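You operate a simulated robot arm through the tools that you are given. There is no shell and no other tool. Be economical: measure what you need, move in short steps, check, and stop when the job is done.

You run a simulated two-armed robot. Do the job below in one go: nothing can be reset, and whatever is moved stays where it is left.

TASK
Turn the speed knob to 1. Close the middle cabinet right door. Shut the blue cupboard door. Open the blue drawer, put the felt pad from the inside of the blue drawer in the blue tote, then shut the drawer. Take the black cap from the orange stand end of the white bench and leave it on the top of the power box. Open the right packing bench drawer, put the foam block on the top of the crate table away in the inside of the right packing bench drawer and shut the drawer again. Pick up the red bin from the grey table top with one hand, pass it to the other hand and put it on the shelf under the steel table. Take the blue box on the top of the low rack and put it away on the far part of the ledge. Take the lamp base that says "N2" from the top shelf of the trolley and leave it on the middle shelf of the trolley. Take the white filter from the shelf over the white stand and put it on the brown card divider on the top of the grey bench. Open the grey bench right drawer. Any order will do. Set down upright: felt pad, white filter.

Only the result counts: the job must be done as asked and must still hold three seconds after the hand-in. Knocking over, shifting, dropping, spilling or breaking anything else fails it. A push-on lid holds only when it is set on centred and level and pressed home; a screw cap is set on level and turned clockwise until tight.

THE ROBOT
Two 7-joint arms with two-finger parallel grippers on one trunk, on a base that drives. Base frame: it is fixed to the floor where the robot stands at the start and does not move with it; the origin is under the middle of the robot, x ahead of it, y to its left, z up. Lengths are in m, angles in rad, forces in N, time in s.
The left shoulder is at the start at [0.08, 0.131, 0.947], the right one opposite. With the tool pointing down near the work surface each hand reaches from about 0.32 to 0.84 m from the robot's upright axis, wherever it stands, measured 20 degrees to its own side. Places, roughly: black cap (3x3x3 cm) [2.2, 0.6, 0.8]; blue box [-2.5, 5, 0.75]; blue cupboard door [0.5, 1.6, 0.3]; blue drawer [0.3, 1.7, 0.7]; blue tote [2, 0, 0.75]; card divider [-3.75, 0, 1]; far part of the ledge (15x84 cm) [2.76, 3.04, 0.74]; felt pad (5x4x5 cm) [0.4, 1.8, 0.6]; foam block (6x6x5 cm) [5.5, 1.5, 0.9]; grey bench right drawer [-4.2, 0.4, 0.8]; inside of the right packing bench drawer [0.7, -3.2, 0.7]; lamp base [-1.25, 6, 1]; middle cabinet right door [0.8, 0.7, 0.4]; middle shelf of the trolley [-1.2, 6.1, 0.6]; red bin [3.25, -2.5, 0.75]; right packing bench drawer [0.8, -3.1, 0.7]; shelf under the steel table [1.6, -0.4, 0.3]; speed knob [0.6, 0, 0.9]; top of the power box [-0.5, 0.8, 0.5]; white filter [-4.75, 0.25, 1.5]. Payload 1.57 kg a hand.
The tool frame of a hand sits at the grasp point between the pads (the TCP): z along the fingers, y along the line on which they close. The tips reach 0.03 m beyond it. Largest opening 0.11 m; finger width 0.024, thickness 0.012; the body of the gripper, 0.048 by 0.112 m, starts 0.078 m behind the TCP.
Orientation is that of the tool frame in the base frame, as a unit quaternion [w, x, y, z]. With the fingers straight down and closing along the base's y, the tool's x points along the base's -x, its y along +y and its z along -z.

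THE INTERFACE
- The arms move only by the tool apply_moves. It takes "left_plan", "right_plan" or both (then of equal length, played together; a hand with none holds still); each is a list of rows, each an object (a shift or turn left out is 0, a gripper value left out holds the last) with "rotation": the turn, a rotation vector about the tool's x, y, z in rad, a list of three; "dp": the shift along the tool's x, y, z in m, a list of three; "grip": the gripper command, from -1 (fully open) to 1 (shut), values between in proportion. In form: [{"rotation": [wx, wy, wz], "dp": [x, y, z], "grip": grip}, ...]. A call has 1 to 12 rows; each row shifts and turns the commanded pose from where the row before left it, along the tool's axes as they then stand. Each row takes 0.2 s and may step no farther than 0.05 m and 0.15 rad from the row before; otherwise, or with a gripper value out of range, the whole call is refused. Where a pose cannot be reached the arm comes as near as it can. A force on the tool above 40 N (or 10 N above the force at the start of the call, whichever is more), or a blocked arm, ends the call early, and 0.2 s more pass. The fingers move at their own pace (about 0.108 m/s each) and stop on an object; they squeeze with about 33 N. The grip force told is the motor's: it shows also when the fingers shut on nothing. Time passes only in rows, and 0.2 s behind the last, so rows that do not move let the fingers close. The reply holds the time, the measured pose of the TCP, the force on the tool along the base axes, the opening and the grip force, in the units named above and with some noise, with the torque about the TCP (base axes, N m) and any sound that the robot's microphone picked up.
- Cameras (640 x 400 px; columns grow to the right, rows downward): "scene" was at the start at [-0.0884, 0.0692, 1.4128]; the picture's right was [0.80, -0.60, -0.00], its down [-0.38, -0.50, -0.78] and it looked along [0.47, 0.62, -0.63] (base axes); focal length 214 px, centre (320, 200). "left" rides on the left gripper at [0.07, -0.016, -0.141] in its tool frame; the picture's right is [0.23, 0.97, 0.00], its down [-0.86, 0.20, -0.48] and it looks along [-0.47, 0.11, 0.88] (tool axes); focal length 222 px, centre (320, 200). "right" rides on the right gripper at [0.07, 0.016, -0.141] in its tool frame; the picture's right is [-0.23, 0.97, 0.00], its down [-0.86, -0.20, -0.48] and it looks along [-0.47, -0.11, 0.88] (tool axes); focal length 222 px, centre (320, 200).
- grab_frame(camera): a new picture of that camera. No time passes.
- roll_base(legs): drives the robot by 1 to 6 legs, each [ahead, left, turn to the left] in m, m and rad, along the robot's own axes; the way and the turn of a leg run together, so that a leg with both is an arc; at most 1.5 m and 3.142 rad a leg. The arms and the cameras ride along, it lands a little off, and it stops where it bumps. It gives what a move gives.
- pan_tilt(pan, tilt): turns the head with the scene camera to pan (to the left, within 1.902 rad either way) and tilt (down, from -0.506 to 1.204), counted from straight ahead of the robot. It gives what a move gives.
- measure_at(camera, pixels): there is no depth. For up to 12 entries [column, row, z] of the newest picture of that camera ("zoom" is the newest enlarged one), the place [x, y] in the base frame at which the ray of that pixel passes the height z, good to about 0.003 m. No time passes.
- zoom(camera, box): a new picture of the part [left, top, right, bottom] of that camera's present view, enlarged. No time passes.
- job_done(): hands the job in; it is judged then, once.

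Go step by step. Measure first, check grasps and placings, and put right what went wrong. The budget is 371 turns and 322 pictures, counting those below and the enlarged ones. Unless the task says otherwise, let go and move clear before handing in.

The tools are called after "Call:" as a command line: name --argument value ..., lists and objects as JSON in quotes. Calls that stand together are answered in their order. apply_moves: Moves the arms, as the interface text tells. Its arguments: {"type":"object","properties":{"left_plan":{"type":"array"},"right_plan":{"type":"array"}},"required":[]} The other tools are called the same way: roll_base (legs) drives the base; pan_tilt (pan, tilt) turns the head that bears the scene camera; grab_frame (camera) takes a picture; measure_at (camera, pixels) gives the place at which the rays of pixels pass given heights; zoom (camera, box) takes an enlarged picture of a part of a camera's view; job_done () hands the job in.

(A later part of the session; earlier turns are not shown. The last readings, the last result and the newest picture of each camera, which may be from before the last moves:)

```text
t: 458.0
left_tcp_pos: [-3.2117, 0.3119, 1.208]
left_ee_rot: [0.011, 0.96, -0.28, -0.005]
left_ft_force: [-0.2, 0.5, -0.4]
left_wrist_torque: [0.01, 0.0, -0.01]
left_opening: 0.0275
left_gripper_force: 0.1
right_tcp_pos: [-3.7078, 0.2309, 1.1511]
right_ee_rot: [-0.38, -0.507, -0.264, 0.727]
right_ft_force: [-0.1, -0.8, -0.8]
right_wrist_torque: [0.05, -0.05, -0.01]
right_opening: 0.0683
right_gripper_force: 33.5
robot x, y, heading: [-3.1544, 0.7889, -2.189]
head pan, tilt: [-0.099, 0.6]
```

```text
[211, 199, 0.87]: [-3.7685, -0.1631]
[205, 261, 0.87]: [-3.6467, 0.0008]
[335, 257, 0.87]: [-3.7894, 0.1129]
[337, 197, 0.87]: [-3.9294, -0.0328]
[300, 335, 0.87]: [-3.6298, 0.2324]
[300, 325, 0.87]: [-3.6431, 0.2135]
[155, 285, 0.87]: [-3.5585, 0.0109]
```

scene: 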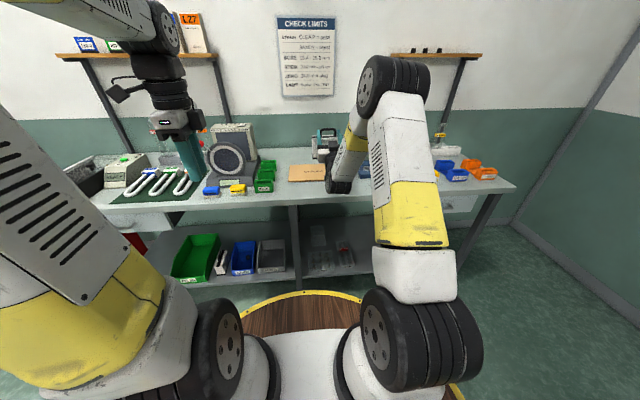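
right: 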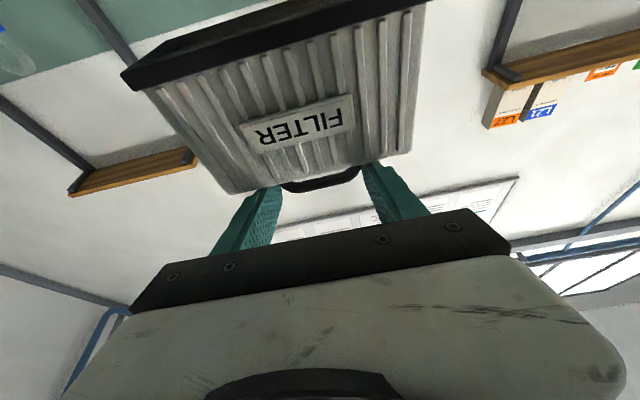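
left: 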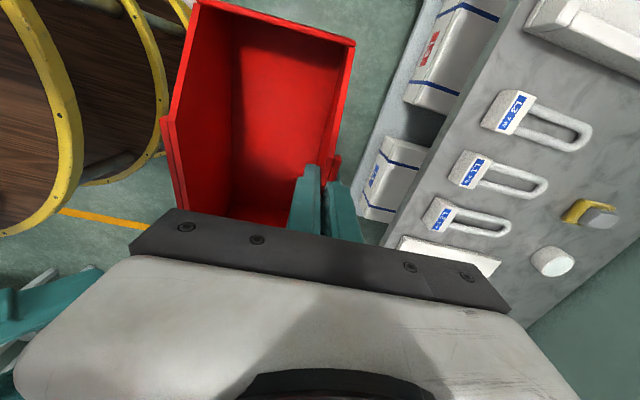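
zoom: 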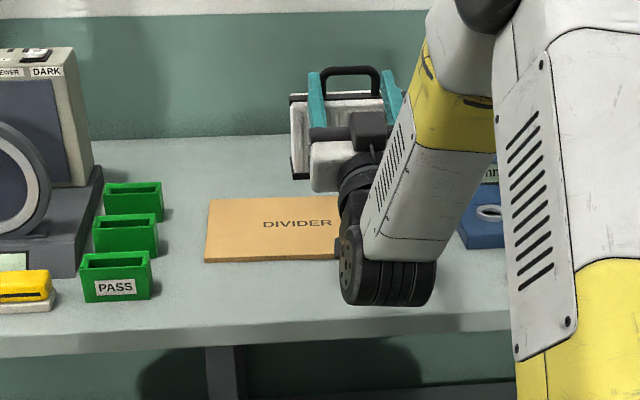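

The divider spans d −2.13…−2.34; the strip in front of it is free. I'll first set the filter on that strip (hand pitched), then regrip from above.

Call:
roll_base --legs '[[0.055, 0, 0]]'

Call:
apply_moves --right_plan '[{"dp": [0.0376, 0, -0.0138]}, {"dp": [0.0376, 0, -0.0138]}, {"dp": [0.0376, 0, -0.0138]}, {"dp": [0.0188, 0, -0.0069]}]'

Call:
zoom --camera "scene" --box '[240, 110, 400, 220]'

```text
t: 458.9
left_tcp_pos: [-3.2441, 0.269, 1.2071]
left_ee_rot: [0.013, 0.96, -0.281, -0.005]
left_ft_force: [0.8, -0.1, 0.4]
left_wrist_torque: [-0.01, 0.02, 0.02]
left_opening: 0.0272
left_gripper_force: 0.0
right_tcp_pos: [-3.7395, 0.1881, 1.1514]
right_ee_rot: [-0.38, -0.507, -0.264, 0.727]
right_ft_force: [0.3, -0.2, -1.3]
right_wrist_torque: [0.07, -0.03, -0.05]
right_opening: 0.068
right_gripper_force: 33.1
robot x, y, heading: [-3.1838, 0.7502, -2.191]
head pan, tilt: [-0.099, 0.6]
```

```text
t: 459.9
left_tcp_pos: [-3.2434, 0.2686, 1.2081]
left_ee_rot: [0.012, 0.96, -0.281, -0.005]
left_ft_force: [0.4, 0.2, -0.3]
left_wrist_torque: [0.01, 0.0, -0.02]
left_opening: 0.0274
left_gripper_force: 0.1
right_tcp_pos: [-3.7394, 0.1877, 1.0119]
right_ee_rot: [-0.38, -0.507, -0.263, 0.728]
right_ft_force: [0.6, -1.4, -1.3]
right_wrist_torque: [0.06, -0.03, 0.01]
right_opening: 0.0682
right_gripper_force: 33.2
robot x, y, heading: [-3.1846, 0.754, -2.192]
head pan, tilt: [-0.099, 0.6]
```

```text
3.64 times, centred on (320, 165) of scene
```

zoom: 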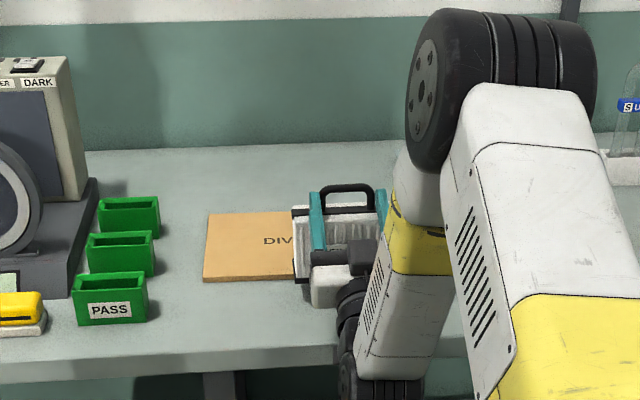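

Call:
apply_moves --right_plan '[{"dp": [0.0141, 0, -0.0052]}, {"dp": [0.0094, 0, -0.0035]}, {"dp": [0.0047, 0, -0.0017]}, {"dp": [0.0047, 0, -0.0017]}, {"dp": [0.0047, 0, -0.0017]}, {"dp": [0.0047, 0, -0.0017]}]'

```text
t: 461.4
left_tcp_pos: [-3.2445, 0.2681, 1.2077]
left_ee_rot: [0.013, 0.959, -0.282, -0.005]
left_ft_force: [0.7, 0.0, 0.0]
left_wrist_torque: [-0.03, 0.02, 0.02]
left_opening: 0.0277
left_gripper_force: 0.1
right_tcp_pos: [-3.7406, 0.1863, 0.9766]
right_ee_rot: [-0.382, -0.5, -0.259, 0.733]
right_ft_force: [-0.6, -1.9, 4.1]
right_wrist_torque: [0.01, 0.22, 0.07]
right_opening: 0.0684
right_gripper_force: 33.1
robot x, y, heading: [-3.1864, 0.7517, -2.19]
head pan, tilt: [-0.099, 0.6]
stopped in row 6 (right hand): the force on the tool passed its limit at 44 N (the readings are from after the stop); the commanded pose is now the measured one
```

The filter stands on the bench strip. I'll release, back the hand away horizontally, then raise it and turn it to point down.

Call:
apply_moves --right_plan '[{"grip": -0.2}, {"grip": -0.7}, {"grip": -0.7}, {"dp": [-0.0138, 0, -0.0376]}, {"dp": [-0.0138, 0, -0.0376]}, {"dp": [-0.0138, 0, -0.0376]}, {"dp": [-0.042, 0, -0.002]}, {"dp": [-0.042, 0, 0.0]}, {"dp": [-0.042, 0, 0.0]}, {"dp": [-0.042, 0, 0.0]}, {"dp": [-0.042, 0, 0.005]}, {"dp": [-0.042, 0, 0.005]}]'

Call:
apply_moves --right_plan '[{"rotation": [0, 0.148, 0]}, {"rotation": [0, 0.148, 0]}, {"rotation": [0, 0.148, 0]}, {"rotation": [0, 0.148, 0]}, {"rotation": [0, 0.148, 0]}, {"rotation": [0, 0.148, 0]}, {"rotation": [0, 0.148, 0]}, {"rotation": [0, 0.148, 0]}, {"rotation": [0, 0.148, 0]}, {"rotation": [0, 0.148, 0]}, {"rotation": [0, 0.148, 0]}, {"rotation": [0, 0.148, 0]}]'

Call:
grab_frame --camera "right"

Call:
grab_frame --camera "scene"

```text
t: 464.0
left_tcp_pos: [-3.2431, 0.2675, 1.2086]
left_ee_rot: [0.012, 0.96, -0.281, -0.004]
left_ft_force: [-0.7, -0.8, 0.0]
left_wrist_torque: [0.04, -0.07, -0.02]
left_opening: 0.0277
left_gripper_force: 0.0
right_tcp_pos: [-3.632, 0.3402, 1.2128]
right_ee_rot: [-0.381, -0.501, -0.259, 0.732]
right_ft_force: [0.3, -0.5, -0.3]
right_wrist_torque: [-0.05, 0.06, 0.02]
right_opening: 0.0937
right_gripper_force: 0.0
right hand out of reach, approached as far as the arm can: row 11, 12
robot x, y, heading: [-3.1838, 0.7482, -2.195]
head pan, tilt: [-0.099, 0.6]
```

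```text
t: 466.6
left_tcp_pos: [-3.2435, 0.2681, 1.2081]
left_ee_rot: [0.012, 0.959, -0.282, -0.006]
left_ft_force: [0.0, -0.4, -0.1]
left_wrist_torque: [0.01, 0.03, 0.0]
left_opening: 0.0274
left_gripper_force: 0.1
right_tcp_pos: [-3.6377, 0.3391, 1.2135]
right_ee_rot: [0.047, 0.885, 0.451, -0.102]
right_ft_force: [-0.6, -0.2, 0.0]
right_wrist_torque: [-0.07, 0.04, 0.01]
right_opening: 0.0935
right_gripper_force: 0.1
right hand out of reach, approached as far as the arm can: row 1, 7
robot x, y, heading: [-3.1834, 0.7482, -2.188]
head pan, tilt: [-0.099, 0.6]
```

```text
108 pictures are left
```

right: 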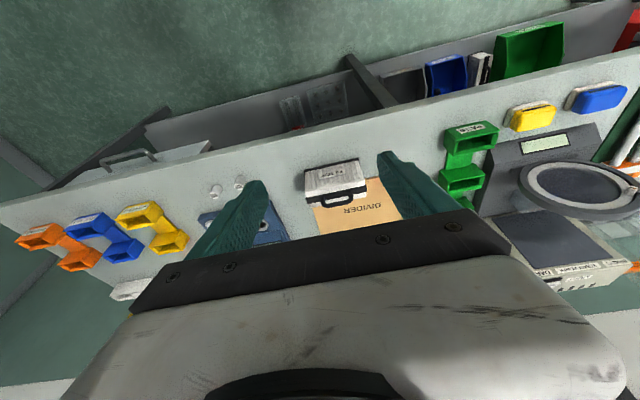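

```text
107 pictures are left
```

scene: 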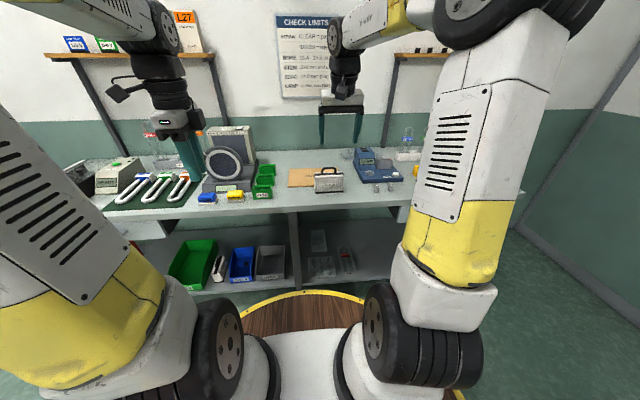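

Call:
zoom --camera "right" --box '[260, 130, 440, 250]'

Call:
zoom --camera "scene" --box '[260, 140, 380, 215]'

```text
3.33 times, centred on (350, 190) of right
```

zoom: 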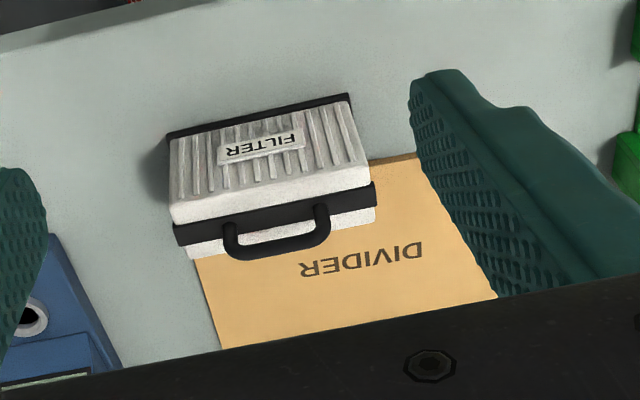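

```text
5.33 times, centred on (320, 178) of scene
```

zoom: 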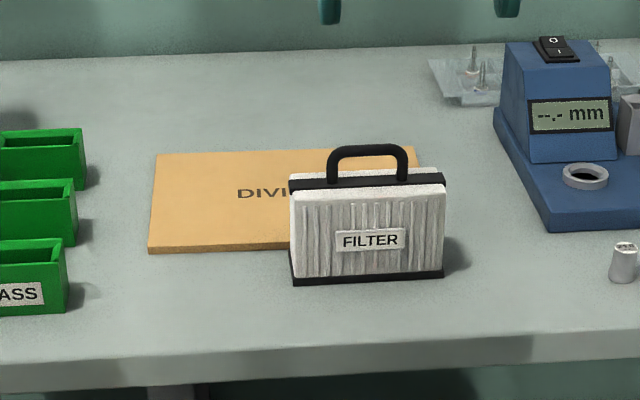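

Call:
measure_at --camera "zoom" --pixels '[[418, 148, 0.87], [158, 155, 0.87], [148, 250, 0.87], [367, 150, 0.99], [332, 178, 0.97], [403, 175, 0.97], [368, 278, 0.87], [290, 282, 0.87], [444, 275, 0.87]]'

Call:
measure_at --camera "right" --pixels '[[335, 200, 0.98], [335, 200, 1.0]]'

```text
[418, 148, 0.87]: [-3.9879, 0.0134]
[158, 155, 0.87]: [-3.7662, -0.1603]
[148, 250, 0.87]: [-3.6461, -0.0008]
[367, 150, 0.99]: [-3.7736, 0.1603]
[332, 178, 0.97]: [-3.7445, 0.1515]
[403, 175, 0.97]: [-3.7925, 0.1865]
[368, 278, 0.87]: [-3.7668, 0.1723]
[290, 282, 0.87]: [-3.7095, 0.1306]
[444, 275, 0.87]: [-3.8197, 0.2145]
```

```text
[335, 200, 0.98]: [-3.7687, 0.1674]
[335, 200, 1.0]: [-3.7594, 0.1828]
```

The divider spans n −3.24…−2.955, d −2.33…−2.13; the filter handle is at (−3.769, 0.165). I'll drive 0.25 m closer, make the right hand vertical, and position above the handle.

Call:
roll_base --legs '[[0.25, 0, 0]]'

Call:
apply_moves --right_plan '[{"rotation": [0, 0.113, 0]}, {"rotation": [0, 0.112, 0]}, {}]'

Call:
zoom --camera "right" --box '[220, 40, 440, 220]'

```text
t: 468.4
left_tcp_pos: [-3.39, 0.0602, 1.208]
left_ee_rot: [0.013, 0.96, -0.278, -0.004]
left_ft_force: [0.6, -0.5, -0.2]
left_wrist_torque: [-0.02, -0.03, -0.01]
left_opening: 0.0275
left_gripper_force: 0.1
right_tcp_pos: [-3.7835, 0.1293, 1.213]
right_ee_rot: [0.048, 0.884, 0.453, -0.102]
right_ft_force: [0.0, 0.2, -0.1]
right_wrist_torque: [-0.02, 0.04, 0.01]
right_opening: 0.0936
right_gripper_force: 0.2
robot x, y, heading: [-3.3299, 0.5432, -2.185]
head pan, tilt: [-0.099, 0.6]
```

```text
t: 469.2
left_tcp_pos: [-3.3899, 0.0613, 1.2078]
left_ee_rot: [0.012, 0.96, -0.279, -0.004]
left_ft_force: [-1.2, -0.1, -0.8]
left_wrist_torque: [-0.03, -0.02, -0.02]
left_opening: 0.0272
left_gripper_force: 0.1
right_tcp_pos: [-3.7834, 0.1309, 1.2124]
right_ee_rot: [-0.005, 0.891, 0.455, -0.002]
right_ft_force: [-0.4, 0.2, -0.6]
right_wrist_torque: [-0.01, 0.03, 0.01]
right_opening: 0.0935
right_gripper_force: 0.0
robot x, y, heading: [-3.3309, 0.5424, -2.185]
head pan, tilt: [-0.099, 0.6]
```

```text
2.22 times, centred on (330, 130) of right
```

zoom: 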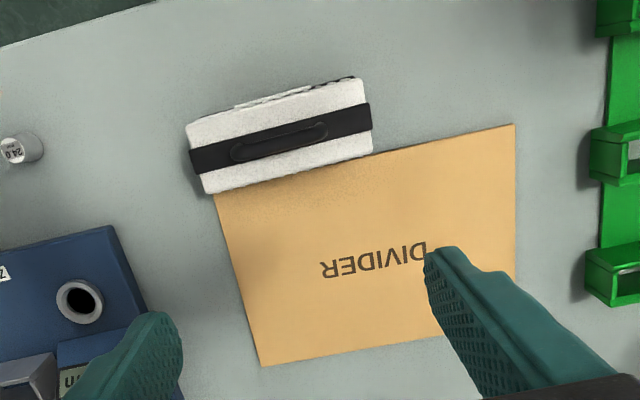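

Call:
measure_at --camera "zoom" --pixels '[[280, 141, 0.985], [236, 150, 0.985], [323, 130, 0.985], [215, 197, 0.87], [515, 125, 0.87], [262, 365, 0.87]]'

```text
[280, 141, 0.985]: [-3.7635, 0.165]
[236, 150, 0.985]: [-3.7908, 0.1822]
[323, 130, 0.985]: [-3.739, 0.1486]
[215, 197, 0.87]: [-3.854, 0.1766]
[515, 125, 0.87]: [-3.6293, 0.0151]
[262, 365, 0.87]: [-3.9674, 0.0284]
```

Call:
apply_moves --right_plan '[{"dp": [0.039, -0.004, 0.02]}, {"dp": [0, 0, 0.05]}, {"dp": [0, 0, 0.05]}, {"dp": [0, 0, 0.05]}, {"dp": [0, 0, 0.04]}]'

Call:
grab_frame --camera "right"

Call:
zoom --camera "scene" --box '[260, 140, 420, 260]'

```text
t: 470.4
left_tcp_pos: [-3.3883, 0.0615, 1.2087]
left_ee_rot: [0.012, 0.96, -0.279, -0.004]
left_ft_force: [-0.7, -0.1, 0.8]
left_wrist_torque: [-0.01, 0.02, 0.0]
left_opening: 0.0275
left_gripper_force: 0.1
right_tcp_pos: [-3.7662, 0.1647, 1.0003]
right_ee_rot: [-0.003, 0.89, 0.456, -0.003]
right_ft_force: [-0.5, -0.2, -0.9]
right_wrist_torque: [0.02, 0.01, 0.01]
right_opening: 0.0936
right_gripper_force: 0.1
robot x, y, heading: [-3.3297, 0.5417, -2.182]
head pan, tilt: [-0.099, 0.6]
```

```text
103 pictures are left
```

right: 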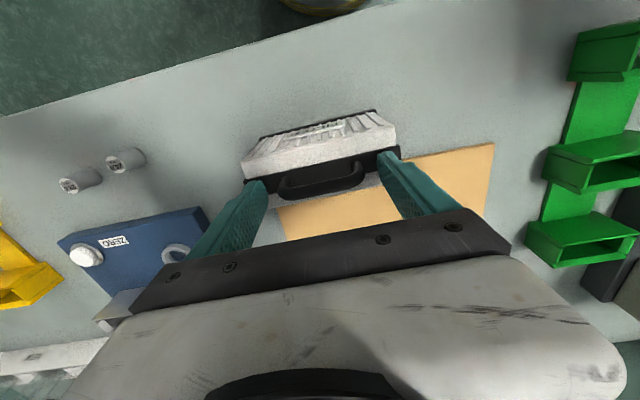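

```text
3.33 times, centred on (340, 200) of scene
```

zoom: 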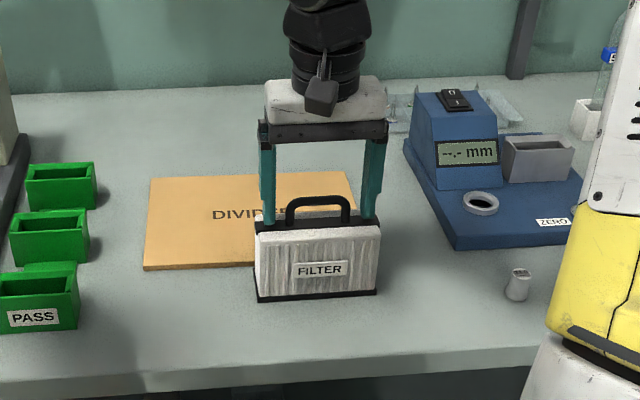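

The fingers straddle the handle. I'll close, lift, and carry it over the divider's centre.

Call:
apply_moves --right_plan '[{"grip": 0.3}, {"grip": 1}, {"grip": 1}, {"dp": [0, 0, -0.02]}, {"dp": [0, 0, -0.03]}, {"dp": [-0.03, 0.014, 0]}, {"dp": [-0.035, 0.014, 0]}, {"dp": [-0.035, 0.014, 0]}, {"dp": [-0.04, 0.012, 0]}]'

Call:
grab_frame --camera "right"

Call:
zoom --camera "scene" --box '[260, 140, 420, 260]'

```text
t: 472.4
left_tcp_pos: [-3.3896, 0.0618, 1.2078]
left_ee_rot: [0.013, 0.96, -0.278, -0.004]
left_ft_force: [-0.4, 1.0, -0.9]
left_wrist_torque: [-0.07, -0.01, 0.03]
left_opening: 0.0278
left_gripper_force: 0.1
right_tcp_pos: [-3.8045, 0.0198, 1.0512]
right_ee_rot: [-0.004, 0.89, 0.455, -0.002]
right_ft_force: [0.4, 0.6, -0.8]
right_wrist_torque: [-0.01, -0.04, -0.02]
right_opening: 0.0686
right_gripper_force: 33.4
robot x, y, heading: [-3.3296, 0.5383, -2.187]
head pan, tilt: [-0.099, 0.6]
```

```text
101 pictures are left
```

right: 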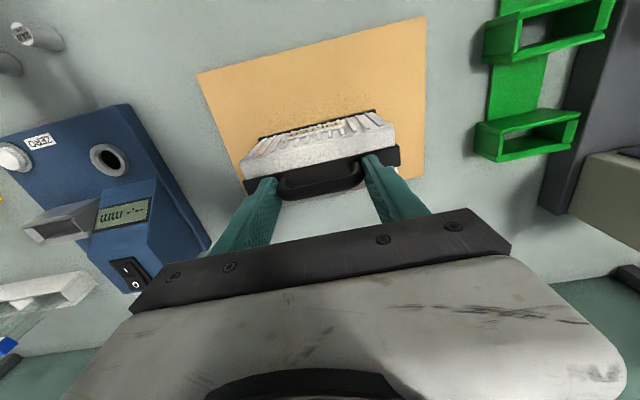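

```text
3.33 times, centred on (340, 200) of scene
```

zoom: 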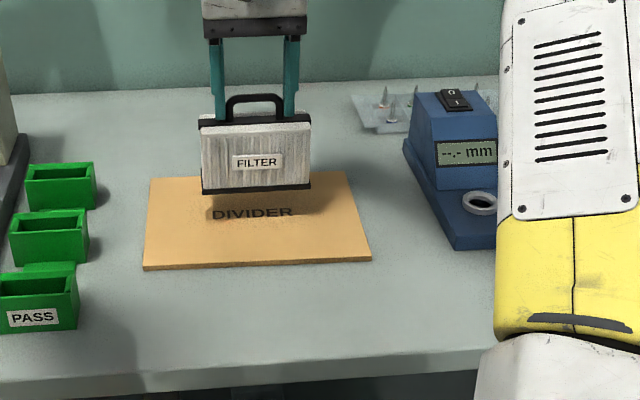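

The filter is centred above the divider. I'll lower to contact.

Call:
apply_moves --right_plan '[{"dp": [0, 0, 0.03]}, {"dp": [0, 0, 0.01]}, {"dp": [0, 0, 0.004]}, {"dp": [0, 0, 0.004]}, {"dp": [0, 0, 0.004]}]'

```text
t: 473.8
left_tcp_pos: [-3.3887, 0.0624, 1.2088]
left_ee_rot: [0.013, 0.96, -0.28, -0.004]
left_ft_force: [0.5, 0.1, 0.1]
left_wrist_torque: [-0.02, -0.03, -0.02]
left_opening: 0.0279
left_gripper_force: 0.1
right_tcp_pos: [-3.8046, 0.0202, 1.0035]
right_ee_rot: [-0.001, 0.89, 0.456, -0.006]
right_ft_force: [0.5, 3.2, 9.9]
right_wrist_torque: [0.21, -0.48, 0.17]
right_opening: 0.0689
right_gripper_force: 33.3
robot x, y, heading: [-3.3305, 0.5405, -2.193]
head pan, tilt: [-0.099, 0.6]
stopped in row 5 (right hand): the force on the tool passed its limit at 42 N (the readings are from after the stop); the commanded pose is now the measured one
```

It has touched down. I'll open and rise straight up.

Call:
apply_moves --right_plan '[{"grip": 0}, {"grip": -0.6}, {"grip": -0.6}, {"dp": [0, 0, -0.03]}, {"dp": [0, 0, -0.05]}, {"dp": [0, 0, -0.05]}, {"dp": [0, 0, -0.05]}, {"dp": [0.04, 0, -0.02]}, {"dp": [0.045, 0, 0]}, {"dp": [0.045, 0, 0]}, {"dp": [0.045, 0, 0]}, {"dp": [0.045, 0, 0]}]'

Call:
zoom --camera "scene" --box '[260, 140, 420, 260]'

```text
t: 476.4
left_tcp_pos: [-3.3887, 0.0609, 1.2075]
left_ee_rot: [0.012, 0.96, -0.279, -0.004]
left_ft_force: [-0.4, 0.4, 0.5]
left_wrist_torque: [0.04, -0.03, 0.0]
left_opening: 0.0277
left_gripper_force: 0.0
right_tcp_pos: [-3.674, 0.1981, 1.2021]
right_ee_rot: [-0.002, 0.89, 0.455, -0.005]
right_ft_force: [1.1, -0.6, 0.2]
right_wrist_torque: [0.03, 0.0, 0.0]
right_opening: 0.0881
right_gripper_force: 0.2
robot x, y, heading: [-3.3306, 0.5415, -2.183]
head pan, tilt: [-0.099, 0.6]
```

```text
3.33 times, centred on (340, 200) of scene
```

zoom: 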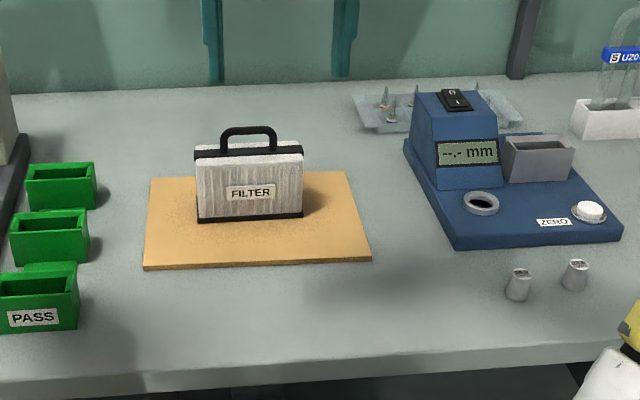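

The filter stands upright on the divider. Next I'll open the grey bench's right drawer: move back and right.

Call:
roll_base --legs '[[-0.18, -0.54, 0]]'

Call:
pan_tilt --pan -0.1 --tilt 0.8

Call:
zoom --camera "scene" --box '[260, 140, 440, 260]'

Call:
zoom --camera "right" --box '[210, 60, 430, 210]'

```text
t: 479.7
left_tcp_pos: [-3.7402, 0.5277, 1.2078]
left_ee_rot: [0.012, 0.96, -0.278, -0.004]
left_ft_force: [-0.7, 0.4, -0.2]
left_wrist_torque: [-0.04, -0.02, 0.01]
left_opening: 0.0274
left_gripper_force: 0.0
right_tcp_pos: [-4.0253, 0.6635, 1.2016]
right_ee_rot: [-0.001, 0.89, 0.456, -0.006]
right_ft_force: [-0.1, 0.5, -0.4]
right_wrist_torque: [-0.02, 0.02, -0.03]
right_opening: 0.0881
right_gripper_force: 0.0
robot x, y, heading: [-3.6835, 1.0079, -2.185]
head pan, tilt: [-0.099, 0.6]
```

```text
t: 480.4
left_tcp_pos: [-3.7395, 0.5269, 1.2088]
left_ee_rot: [0.011, 0.961, -0.278, -0.004]
left_ft_force: [-0.8, 0.1, -0.2]
left_wrist_torque: [0.0, 0.01, -0.01]
left_opening: 0.0274
left_gripper_force: 0.0
right_tcp_pos: [-4.0264, 0.6637, 1.202]
right_ee_rot: [0.0, 0.89, 0.457, -0.005]
right_ft_force: [0.4, -0.2, 0.4]
right_wrist_torque: [0.02, 0.02, -0.02]
right_opening: 0.088
right_gripper_force: 0.2
robot x, y, heading: [-3.6861, 1.0031, -2.185]
head pan, tilt: [-0.099, 0.799]
```

```text
3.33 times, centred on (350, 200) of scene
```

zoom: 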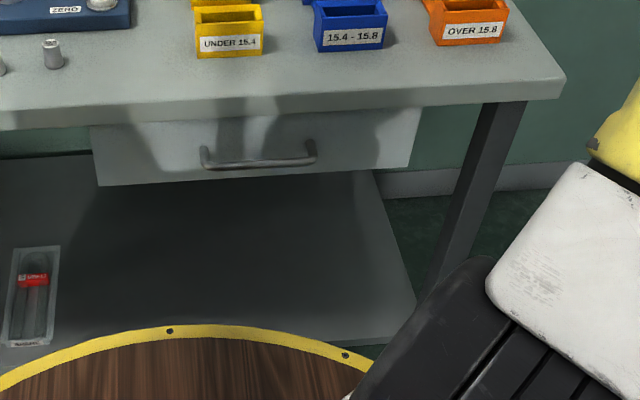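

```text
2.67 times, centred on (320, 135) of right
```

zoom: 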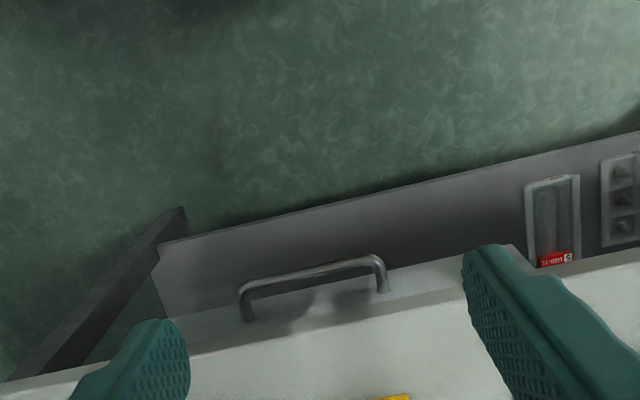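

Call:
measure_at --camera "zoom" --pixels '[[375, 262, 0.72], [375, 262, 0.76], [375, 262, 0.8], [245, 290, 0.72], [245, 290, 0.76], [245, 290, 0.8], [300, 325, 0.87], [386, 285, 0.76]]'

Call:
zoom --camera "scene" --box '[260, 140, 440, 260]'

Call:
measure_at --camera "zoom" --pixels '[[207, 165, 0.72], [207, 165, 0.76], [207, 165, 0.8], [312, 158, 0.72], [312, 158, 0.76], [312, 158, 0.8], [260, 123, 0.84], [400, 107, 0.87]]'

```text
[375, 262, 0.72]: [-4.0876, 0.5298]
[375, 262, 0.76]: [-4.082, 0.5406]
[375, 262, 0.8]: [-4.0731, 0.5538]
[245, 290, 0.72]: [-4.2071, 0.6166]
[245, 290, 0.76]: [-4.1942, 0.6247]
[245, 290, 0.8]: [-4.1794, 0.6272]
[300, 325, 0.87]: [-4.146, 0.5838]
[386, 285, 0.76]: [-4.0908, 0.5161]
```

```text
3.33 times, centred on (350, 200) of scene
```

zoom: 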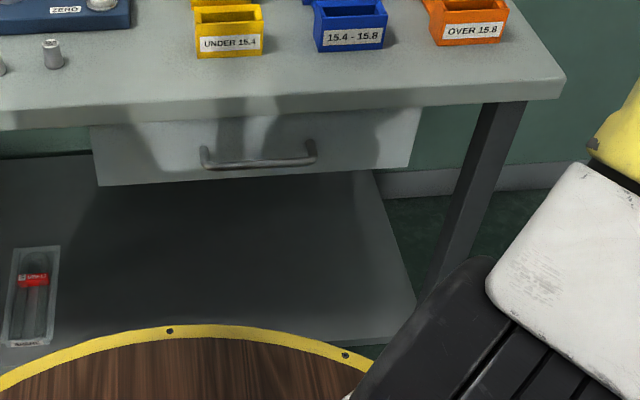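

```text
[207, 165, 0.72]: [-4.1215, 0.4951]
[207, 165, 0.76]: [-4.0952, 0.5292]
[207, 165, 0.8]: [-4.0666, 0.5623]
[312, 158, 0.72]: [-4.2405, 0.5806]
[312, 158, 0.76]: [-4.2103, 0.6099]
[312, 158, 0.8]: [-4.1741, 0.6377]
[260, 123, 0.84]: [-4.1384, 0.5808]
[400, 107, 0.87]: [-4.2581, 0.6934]
```

The drawer's bar is at (−4.131, 0.588, 0.783), just in front of the bench edge, so I must take it from the front with vertical closing. I'll back up 0.12 m and rotate the right hand for that.

Call:
roll_base --legs '[[-0.12, 0, 0]]'

Call:
apply_moves --right_plan '[{"rotation": [0, 0, -0.143], "grip": 0.1}, {"rotation": [0, 0, -0.143]}, {"rotation": [0, 0, -0.143]}, {"rotation": [0, 0, -0.143]}, {"rotation": [0, 0, -0.143]}, {"rotation": [0, 0, -0.143]}, {"rotation": [0, 0, -0.143]}, {"rotation": [0, 0, -0.143]}, {"rotation": [0, 0, -0.143]}, {"rotation": [0, 0, -0.143]}, {"rotation": [0, 0, -0.141]}]'

Call:
apply_moves --right_plan '[{"rotation": [0.1413, 0, 0]}, {"rotation": [0.1413, 0, 0]}, {"rotation": [0.1413, 0, 0]}, {"rotation": [0.1413, 0, 0]}, {"rotation": [0.1413, 0, 0]}, {"rotation": [0.1413, 0, 0]}, {"rotation": [0.1413, 0, 0]}, {"rotation": [0.1413, 0, 0]}, {}]'

```text
t: 481.7
left_tcp_pos: [-3.6692, 0.6262, 1.2065]
left_ee_rot: [0.012, 0.96, -0.278, -0.004]
left_ft_force: [-0.5, 0.8, -0.6]
left_wrist_torque: [0.03, 0.02, -0.01]
left_opening: 0.0272
left_gripper_force: 0.1
right_tcp_pos: [-3.9555, 0.7625, 1.2018]
right_ee_rot: [0.0, 0.889, 0.457, -0.006]
right_ft_force: [0.8, -0.4, -0.5]
right_wrist_torque: [0.01, -0.01, -0.01]
right_opening: 0.0876
right_gripper_force: 0.1
robot x, y, heading: [-3.6141, 1.1056, -2.183]
head pan, tilt: [-0.099, 0.799]
```

```text
t: 484.1
left_tcp_pos: [-3.6693, 0.6266, 1.2088]
left_ee_rot: [0.011, 0.96, -0.279, -0.004]
left_ft_force: [-1.0, 0.8, 0.0]
left_wrist_torque: [0.01, -0.03, -0.03]
left_opening: 0.0276
left_gripper_force: 0.1
right_tcp_pos: [-3.864, 0.7993, 1.1604]
right_ee_rot: [-0.004, 0.306, 0.952, -0.003]
right_ft_force: [-0.9, -0.5, 0.1]
right_wrist_torque: [-0.02, 0.01, 0.0]
right_opening: 0.0496
right_gripper_force: 0.1
right hand out of reach, approached as far as the arm can: row 9, 10, 11
robot x, y, heading: [-3.6076, 1.1061, -2.183]
head pan, tilt: [-0.099, 0.799]
```

```text
t: 486.1
left_tcp_pos: [-3.6696, 0.6267, 1.208]
left_ee_rot: [0.011, 0.96, -0.279, -0.004]
left_ft_force: [-0.3, -0.1, -0.6]
left_wrist_torque: [0.01, 0.02, -0.01]
left_opening: 0.0271
left_gripper_force: 0.1
right_tcp_pos: [-3.8534, 0.7624, 1.201]
right_ee_rot: [-0.168, 0.257, 0.802, -0.512]
right_ft_force: [-0.1, 0.2, -0.2]
right_wrist_torque: [0.02, 0.02, 0.0]
right_opening: 0.0494
right_gripper_force: 0.3
right hand out of reach, approached as far as the arm can: row 7, 8
robot x, y, heading: [-3.612, 1.1059, -2.183]
head pan, tilt: [-0.099, 0.799]
```

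Call:
apply_moves --right_plan '[{"dp": [0.0135, 0.028, 0.0343]}, {"dp": [0.0135, 0.028, 0.0343]}, {"dp": [0.0135, 0.028, 0.0343]}, {"dp": [0.0135, 0.028, 0.0343]}, {"dp": [0.0135, 0.028, 0.0343]}, {"dp": [0.0135, 0.028, 0.0343]}, {"dp": [0.0135, 0.028, 0.0343]}, {"dp": [0.0135, 0.028, 0.0343]}, {"dp": [0.0135, 0.028, 0.0343]}, {}]'

Call:
grab_frame --camera "right"

Call:
zoom --camera "scene" --box '[260, 140, 440, 260]'

```text
t: 488.3
left_tcp_pos: [-3.6705, 0.6267, 1.2081]
left_ee_rot: [0.012, 0.961, -0.278, -0.004]
left_ft_force: [0.3, 0.1, 0.3]
left_wrist_torque: [0.01, 0.02, -0.03]
left_opening: 0.0275
left_gripper_force: 0.1
right_tcp_pos: [-4.0507, 0.6354, 0.8814]
right_ee_rot: [-0.167, 0.257, 0.802, -0.513]
right_ft_force: [-0.4, -0.6, -0.3]
right_wrist_torque: [0.0, -0.01, -0.02]
right_opening: 0.0497
right_gripper_force: 0.1
right hand out of reach, approached as far as the arm can: row 1, 2, 3, 4
robot x, y, heading: [-3.611, 1.1047, -2.183]
head pan, tilt: [-0.099, 0.799]
```

```text
95 pictures are left
```

right: 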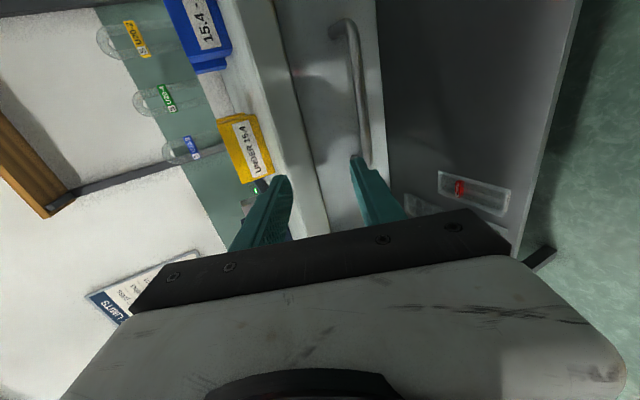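

```text
3.33 times, centred on (350, 200) of scene
```

zoom: 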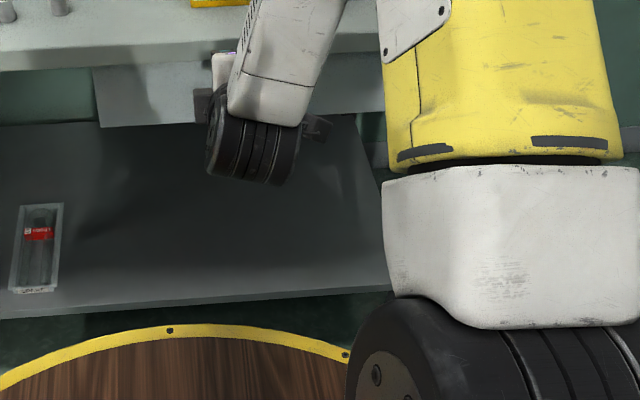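

The bar is visible at (362,148); I need to shift 54 mm down and 37 mm right, then advance.

Call:
apply_moves --right_plan '[{"dp": [0.0185, 0.027, 0]}, {"dp": [0.0185, 0.027, 0]}, {"dp": [0, 0, 0.035]}, {}]'

Call:
grab_frame --camera "right"

```text
t: 489.3
left_tcp_pos: [-3.6699, 0.6255, 1.208]
left_ee_rot: [0.012, 0.96, -0.278, -0.005]
left_ft_force: [0.5, -0.2, -0.2]
left_wrist_torque: [-0.01, 0.02, 0.02]
left_opening: 0.0276
left_gripper_force: 0.1
right_tcp_pos: [-4.0871, 0.6497, 0.8156]
right_ee_rot: [-0.167, 0.257, 0.802, -0.513]
right_ft_force: [1.0, -0.2, 0.3]
right_wrist_torque: [-0.03, -0.02, 0.01]
right_opening: 0.0493
right_gripper_force: 0.1
robot x, y, heading: [-3.6133, 1.1078, -2.182]
head pan, tilt: [-0.099, 0.799]
```

```text
93 pictures are left
```

right: 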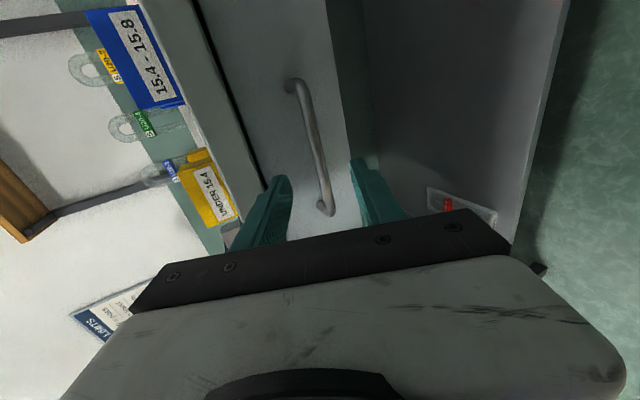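

Call:
apply_moves --right_plan '[{"dp": [0, -0.002, 0.035]}, {"dp": [0, 0, 0.03]}]'

Call:
grab_frame --camera "right"

```text
t: 489.9
left_tcp_pos: [-3.6692, 0.627, 1.2086]
left_ee_rot: [0.012, 0.96, -0.279, -0.005]
left_ft_force: [0.8, -1.0, -0.7]
left_wrist_torque: [-0.02, 0.03, 0.0]
left_opening: 0.0277
left_gripper_force: 0.1
right_tcp_pos: [-4.121, 0.6009, 0.7901]
right_ee_rot: [-0.168, 0.257, 0.802, -0.512]
right_ft_force: [-0.1, -0.4, -0.2]
right_wrist_torque: [0.0, 0.0, 0.01]
right_opening: 0.0493
right_gripper_force: 0.1
robot x, y, heading: [-3.6131, 1.1082, -2.183]
head pan, tilt: [-0.099, 0.799]
```

```text
92 pictures are left
```

right: 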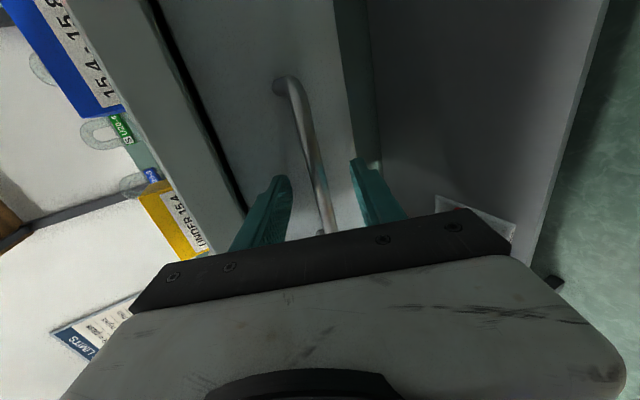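

The bar is between the fingers. I'll close and pull by backing the base.

Call:
apply_moves --right_plan '[{"grip": 1}, {"grip": 1}, {"grip": 1}]'

Call:
roll_base --legs '[[-0.24, 0, 0]]'

Call:
grab_frame --camera "right"

```text
t: 490.7
left_tcp_pos: [-3.6694, 0.6272, 1.2073]
left_ee_rot: [0.012, 0.961, -0.278, -0.004]
left_ft_force: [-0.4, -0.7, -0.1]
left_wrist_torque: [0.01, -0.01, 0.0]
left_opening: 0.0274
left_gripper_force: 0.0
right_tcp_pos: [-4.1218, 0.6008, 0.7906]
right_ee_rot: [-0.168, 0.257, 0.802, -0.513]
right_ft_force: [-1.0, -1.0, -1.2]
right_wrist_torque: [-0.07, -0.12, 0.02]
right_opening: 0.0119
right_gripper_force: 29.1
robot x, y, heading: [-3.6131, 1.108, -2.185]
head pan, tilt: [-0.099, 0.799]
```

```text
t: 492.5
left_tcp_pos: [-3.53, 0.8224, 1.208]
left_ee_rot: [0.011, 0.961, -0.276, -0.004]
left_ft_force: [-0.4, 0.3, -0.3]
left_wrist_torque: [-0.01, -0.02, 0.02]
left_opening: 0.0277
left_gripper_force: 0.0
right_tcp_pos: [-3.9798, 0.7952, 0.7907]
right_ee_rot: [-0.167, 0.254, 0.803, -0.513]
right_ft_force: [-2.6, 1.2, 1.9]
right_wrist_torque: [-0.15, -0.11, -0.26]
right_opening: 0.0119
right_gripper_force: 28.6
robot x, y, heading: [-3.4738, 1.2994, -2.18]
head pan, tilt: [-0.099, 0.799]
```

```text
91 pictures are left
```

right: 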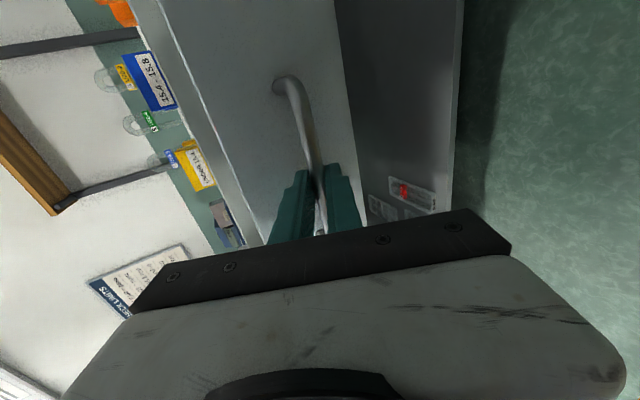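

The drawer is out 0.24 m. I'll pull a bit further to be sure it's well open.

Call:
roll_base --legs '[[-0.1, 0, 0]]'

Call:
zoom --camera "scene" --box '[240, 100, 440, 250]'

```text
t: 493.9
left_tcp_pos: [-3.4728, 0.9041, 1.2072]
left_ee_rot: [0.012, 0.961, -0.276, -0.004]
left_ft_force: [0.6, 0.3, -0.6]
left_wrist_torque: [0.0, 0.01, 0.01]
left_opening: 0.0274
left_gripper_force: 0.0
right_tcp_pos: [-3.9253, 0.8745, 0.7978]
right_ee_rot: [-0.167, 0.253, 0.798, -0.521]
right_ft_force: [-0.3, 1.7, 0.8]
right_wrist_torque: [-0.01, -0.02, -0.04]
right_opening: 0.0109
right_gripper_force: 29.2
robot x, y, heading: [-3.4171, 1.3855, -2.181]
head pan, tilt: [-0.099, 0.799]
stopped in leg 1: the force on the tool passed its limit at 43 N (the readings are from after the stop); the commanded pose is now the measured one
```

```text
2.67 times, centred on (340, 175) of scene
```

zoom: 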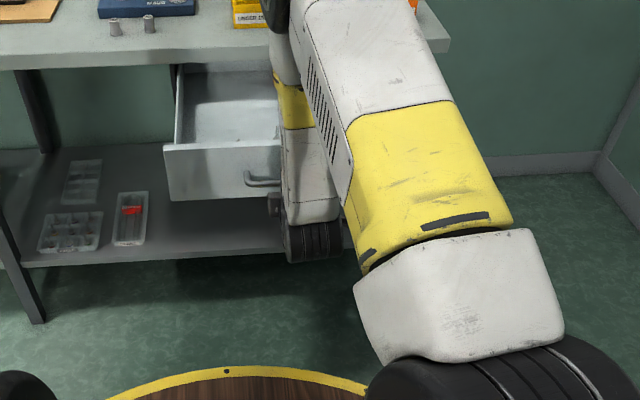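

The drawer has reached its stop. I'll release and withdraw the hand.

Call:
apply_moves --right_plan '[{"grip": 0.3}, {"grip": 0.1}, {"grip": 0.1}, {"dp": [0, 0, -0.02]}, {"dp": [0, 0, -0.03]}, {"dp": [0, 0, -0.03]}]'

Call:
roll_base --legs '[[-0.3, 0, 0]]'

Call:
apply_moves --right_plan '[{"dp": [0, -0.045, -0.01]}, {"dp": [0, -0.045, -0.01]}, {"dp": [0, -0.045, 0]}, {"dp": [0, -0.045, 0]}, {"rotation": [-0.1413, 0, 0], "dp": [0, -0.03, 0]}, {"rotation": [-0.1413, 0, 0], "dp": [0, -0.03, 0]}, {"rotation": [-0.1413, 0, 0], "dp": [0, -0.03, 0]}, {"rotation": [-0.1413, 0, 0]}, {"rotation": [-0.1413, 0, 0]}, {"rotation": [-0.1413, 0, 0]}, {"rotation": [-0.1413, 0, 0]}, {"rotation": [-0.1413, 0, 0]}]'

Call:
grab_frame --camera "scene"

```text
t: 495.3
left_tcp_pos: [-3.4729, 0.9049, 1.2077]
left_ee_rot: [0.013, 0.961, -0.276, -0.004]
left_ft_force: [-1.5, 0.2, 0.3]
left_wrist_torque: [-0.01, 0.01, 0.03]
left_opening: 0.0273
left_gripper_force: 0.0
right_tcp_pos: [-3.8836, 0.9344, 0.8306]
right_ee_rot: [-0.169, 0.253, 0.798, -0.521]
right_ft_force: [-1.0, -1.3, 0.0]
right_wrist_torque: [0.0, -0.01, -0.03]
right_opening: 0.0496
right_gripper_force: 0.1
robot x, y, heading: [-3.4153, 1.3864, -2.179]
head pan, tilt: [-0.099, 0.799]
```

```text
t: 497.4
left_tcp_pos: [-3.2992, 1.1549, 1.2075]
left_ee_rot: [0.012, 0.961, -0.275, -0.004]
left_ft_force: [0.6, -0.9, 0.8]
left_wrist_torque: [0.04, 0.01, 0.01]
left_opening: 0.0274
left_gripper_force: 0.1
right_tcp_pos: [-3.7085, 1.1836, 0.8292]
right_ee_rot: [-0.168, 0.252, 0.798, -0.521]
right_ft_force: [0.6, 0.0, 0.1]
right_wrist_torque: [0.0, -0.02, -0.04]
right_opening: 0.0494
right_gripper_force: 0.2
robot x, y, heading: [-3.2432, 1.6346, -2.182]
head pan, tilt: [-0.099, 0.799]
```

```text
t: 500.0
left_tcp_pos: [-3.2969, 1.1539, 1.2079]
left_ee_rot: [0.012, 0.961, -0.275, -0.004]
left_ft_force: [0.4, 0.1, -0.4]
left_wrist_torque: [0.0, 0.0, -0.04]
left_opening: 0.0276
left_gripper_force: 0.0
right_tcp_pos: [-3.7648, 1.0999, 1.0776]
right_ee_rot: [-0.006, 0.302, 0.953, -0.012]
right_ft_force: [0.1, -1.0, 0.1]
right_wrist_torque: [-0.03, 0.0, 0.01]
right_opening: 0.0497
right_gripper_force: 0.1
robot x, y, heading: [-3.2418, 1.6338, -2.178]
head pan, tilt: [-0.099, 0.799]
```

```text
89 pictures are left
```

scene: 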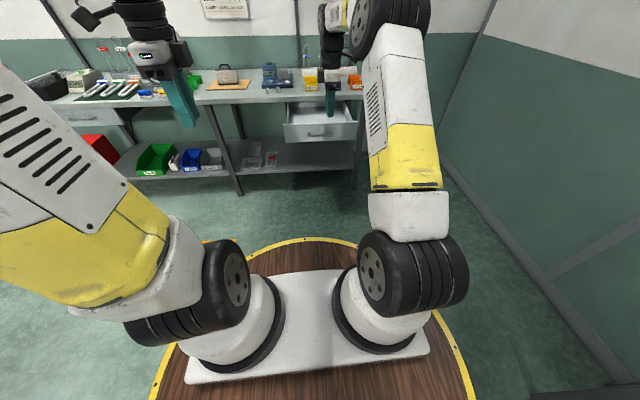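

The drawer is open. I'll restore the right hand's posture and turn around to look for the rack and trolley.

Call:
apply_moves --right_plan '[{"rotation": [0, 0, 0.143], "dp": [0, 0, -0.012]}, {"rotation": [0, 0, 0.143], "dp": [0, 0, -0.012]}, {"rotation": [0, 0, 0.143], "dp": [0, 0, -0.012]}, {"rotation": [0, 0, 0.143], "dp": [0, 0, -0.012]}, {"rotation": [0, 0, 0.143], "dp": [0, 0, -0.012]}, {"rotation": [0, 0, 0.143], "dp": [0, 0, -0.012]}, {"rotation": [0, 0, 0.143], "dp": [0, 0, -0.012]}, {"rotation": [0, 0, 0.143], "dp": [0, 0, -0.012]}, {"rotation": [0, 0, 0.143]}, {"rotation": [0, 0, 0.143]}, {"rotation": [0, 0, 0.143]}]'

Call:
roll_base --legs '[[0, 0, 3.12]]'

Call:
pan_tilt --pan 0.0 --tilt 0.35

Call:
grab_frame --camera "scene"

```text
t: 502.4
left_tcp_pos: [-3.2981, 1.1538, 1.2084]
left_ee_rot: [0.012, 0.961, -0.275, -0.005]
left_ft_force: [-1.2, 0.8, 0.2]
left_wrist_torque: [0.0, 0.02, 0.01]
left_opening: 0.0274
left_gripper_force: 0.2
right_tcp_pos: [-3.7643, 1.1016, 1.1756]
right_ee_rot: [0.005, 0.889, 0.457, -0.013]
right_ft_force: [0.0, -0.8, -0.1]
right_wrist_torque: [0.01, 0.02, 0.01]
right_opening: 0.0493
right_gripper_force: 0.1
robot x, y, heading: [-3.246, 1.6347, -2.178]
head pan, tilt: [-0.099, 0.799]
```

```text
t: 510.2
left_tcp_pos: [-3.1997, 2.1166, 1.2085]
left_ee_rot: [0.004, 0.266, 0.964, 0.011]
left_ft_force: [-0.2, -0.4, 0.6]
left_wrist_torque: [-0.02, 0.0, -0.02]
left_opening: 0.0276
left_gripper_force: 0.0
right_tcp_pos: [-2.7351, 2.1778, 1.1756]
right_ee_rot: [0.013, -0.466, 0.884, 0.006]
right_ft_force: [-0.3, 0.1, -1.0]
right_wrist_torque: [0.01, -0.03, 0.03]
right_opening: 0.0495
right_gripper_force: 0.1
robot x, y, heading: [-3.247, 1.6325, 0.987]
head pan, tilt: [-0.099, 0.799]
```

```text
t: 511.1
left_tcp_pos: [-3.1998, 2.1174, 1.2078]
left_ee_rot: [0.004, 0.265, 0.964, 0.012]
left_ft_force: [-0.6, 0.4, 0.3]
left_wrist_torque: [0.02, -0.03, 0.01]
left_opening: 0.0277
left_gripper_force: 0.2
right_tcp_pos: [-2.734, 2.1773, 1.1742]
right_ee_rot: [0.013, -0.467, 0.884, 0.004]
right_ft_force: [-0.3, 1.1, -0.2]
right_wrist_torque: [-0.05, 0.01, 0.0]
right_opening: 0.0492
right_gripper_force: 0.1
robot x, y, heading: [-3.2437, 1.6348, 0.983]
head pan, tilt: [0.0, 0.351]
```

```text
88 pictures are left
```

scene: 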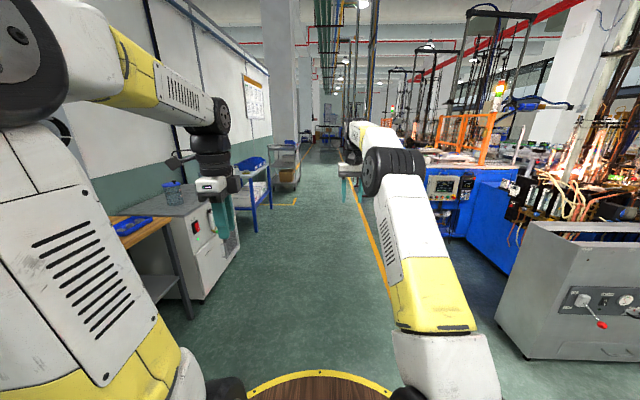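

Call:
measure_at --camera "scene" --pixels '[[256, 232, 0.0], [271, 207, 0.0], [265, 170, 0.75], [299, 185, 0.0], [278, 190, 0.0], [207, 300, 0.0], [348, 190, 0.0]]'

Call:
zoom --camera "scene" --box '[220, 120, 320, 240]'

```text
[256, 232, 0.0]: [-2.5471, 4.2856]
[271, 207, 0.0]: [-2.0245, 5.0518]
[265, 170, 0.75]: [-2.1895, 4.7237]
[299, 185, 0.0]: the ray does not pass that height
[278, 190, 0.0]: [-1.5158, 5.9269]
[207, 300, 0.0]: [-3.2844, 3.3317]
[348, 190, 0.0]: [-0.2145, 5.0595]
```

```text
3.33 times, centred on (270, 180) of scene
```

zoom: 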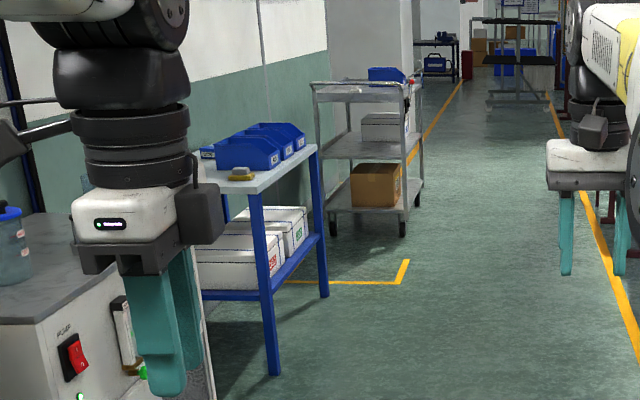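

The low rack (blue frame) and trolley are up this aisle. I'll drive to the rack and face it.

Call:
roll_base --legs '[[1.03, 0.08, 0], [1.03, 0.08, 0], [1.02, 0.08, 0], [0, 0, 1.53]]'

Call:
pan_tilt --pan 0.0 --tilt 0.6

Call:
grab_frame --camera "scene"

```text
t: 530.0
left_tcp_pos: [-2.2181, 4.3949, 1.2086]
left_ee_rot: [-0.005, -0.479, 0.878, 0.012]
left_ft_force: [-0.7, -0.4, 0.1]
left_wrist_torque: [-0.01, 0.03, 0.02]
left_opening: 0.0276
left_gripper_force: 0.1
right_tcp_pos: [-2.266, 4.8611, 1.175]
right_ee_rot: [-0.006, 0.951, -0.31, -0.012]
right_ft_force: [-0.5, 0.8, 0.1]
right_wrist_torque: [0.02, 0.04, 0.02]
right_opening: 0.0495
right_gripper_force: 0.1
robot x, y, heading: [-1.7363, 4.3353, 2.522]
head pan, tilt: [0.0, 0.351]
```

```text
t: 530.8
left_tcp_pos: [-2.2185, 4.3951, 1.2079]
left_ee_rot: [-0.006, -0.48, 0.877, 0.011]
left_ft_force: [-0.1, 0.8, 0.2]
left_wrist_torque: [-0.01, 0.0, -0.02]
left_opening: 0.0277
left_gripper_force: 0.0
right_tcp_pos: [-2.2668, 4.861, 1.1744]
right_ee_rot: [-0.006, 0.951, -0.31, -0.013]
right_ft_force: [0.6, -0.3, 0.3]
right_wrist_torque: [0.0, 0.01, -0.01]
right_opening: 0.0496
right_gripper_force: 0.0
robot x, y, heading: [-1.7425, 4.3357, 2.519]
head pan, tilt: [0.0, 0.6]
```

```text
86 pictures are left
```

scene: 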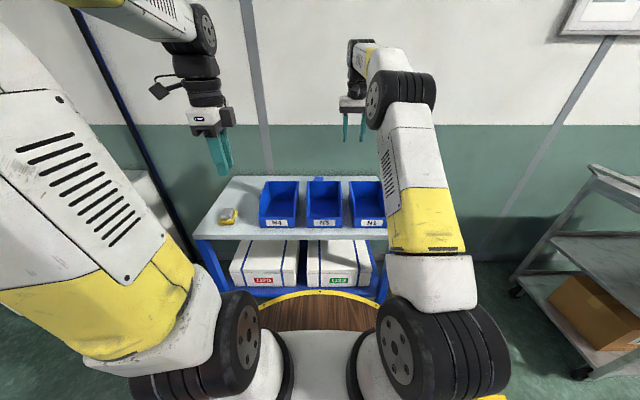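

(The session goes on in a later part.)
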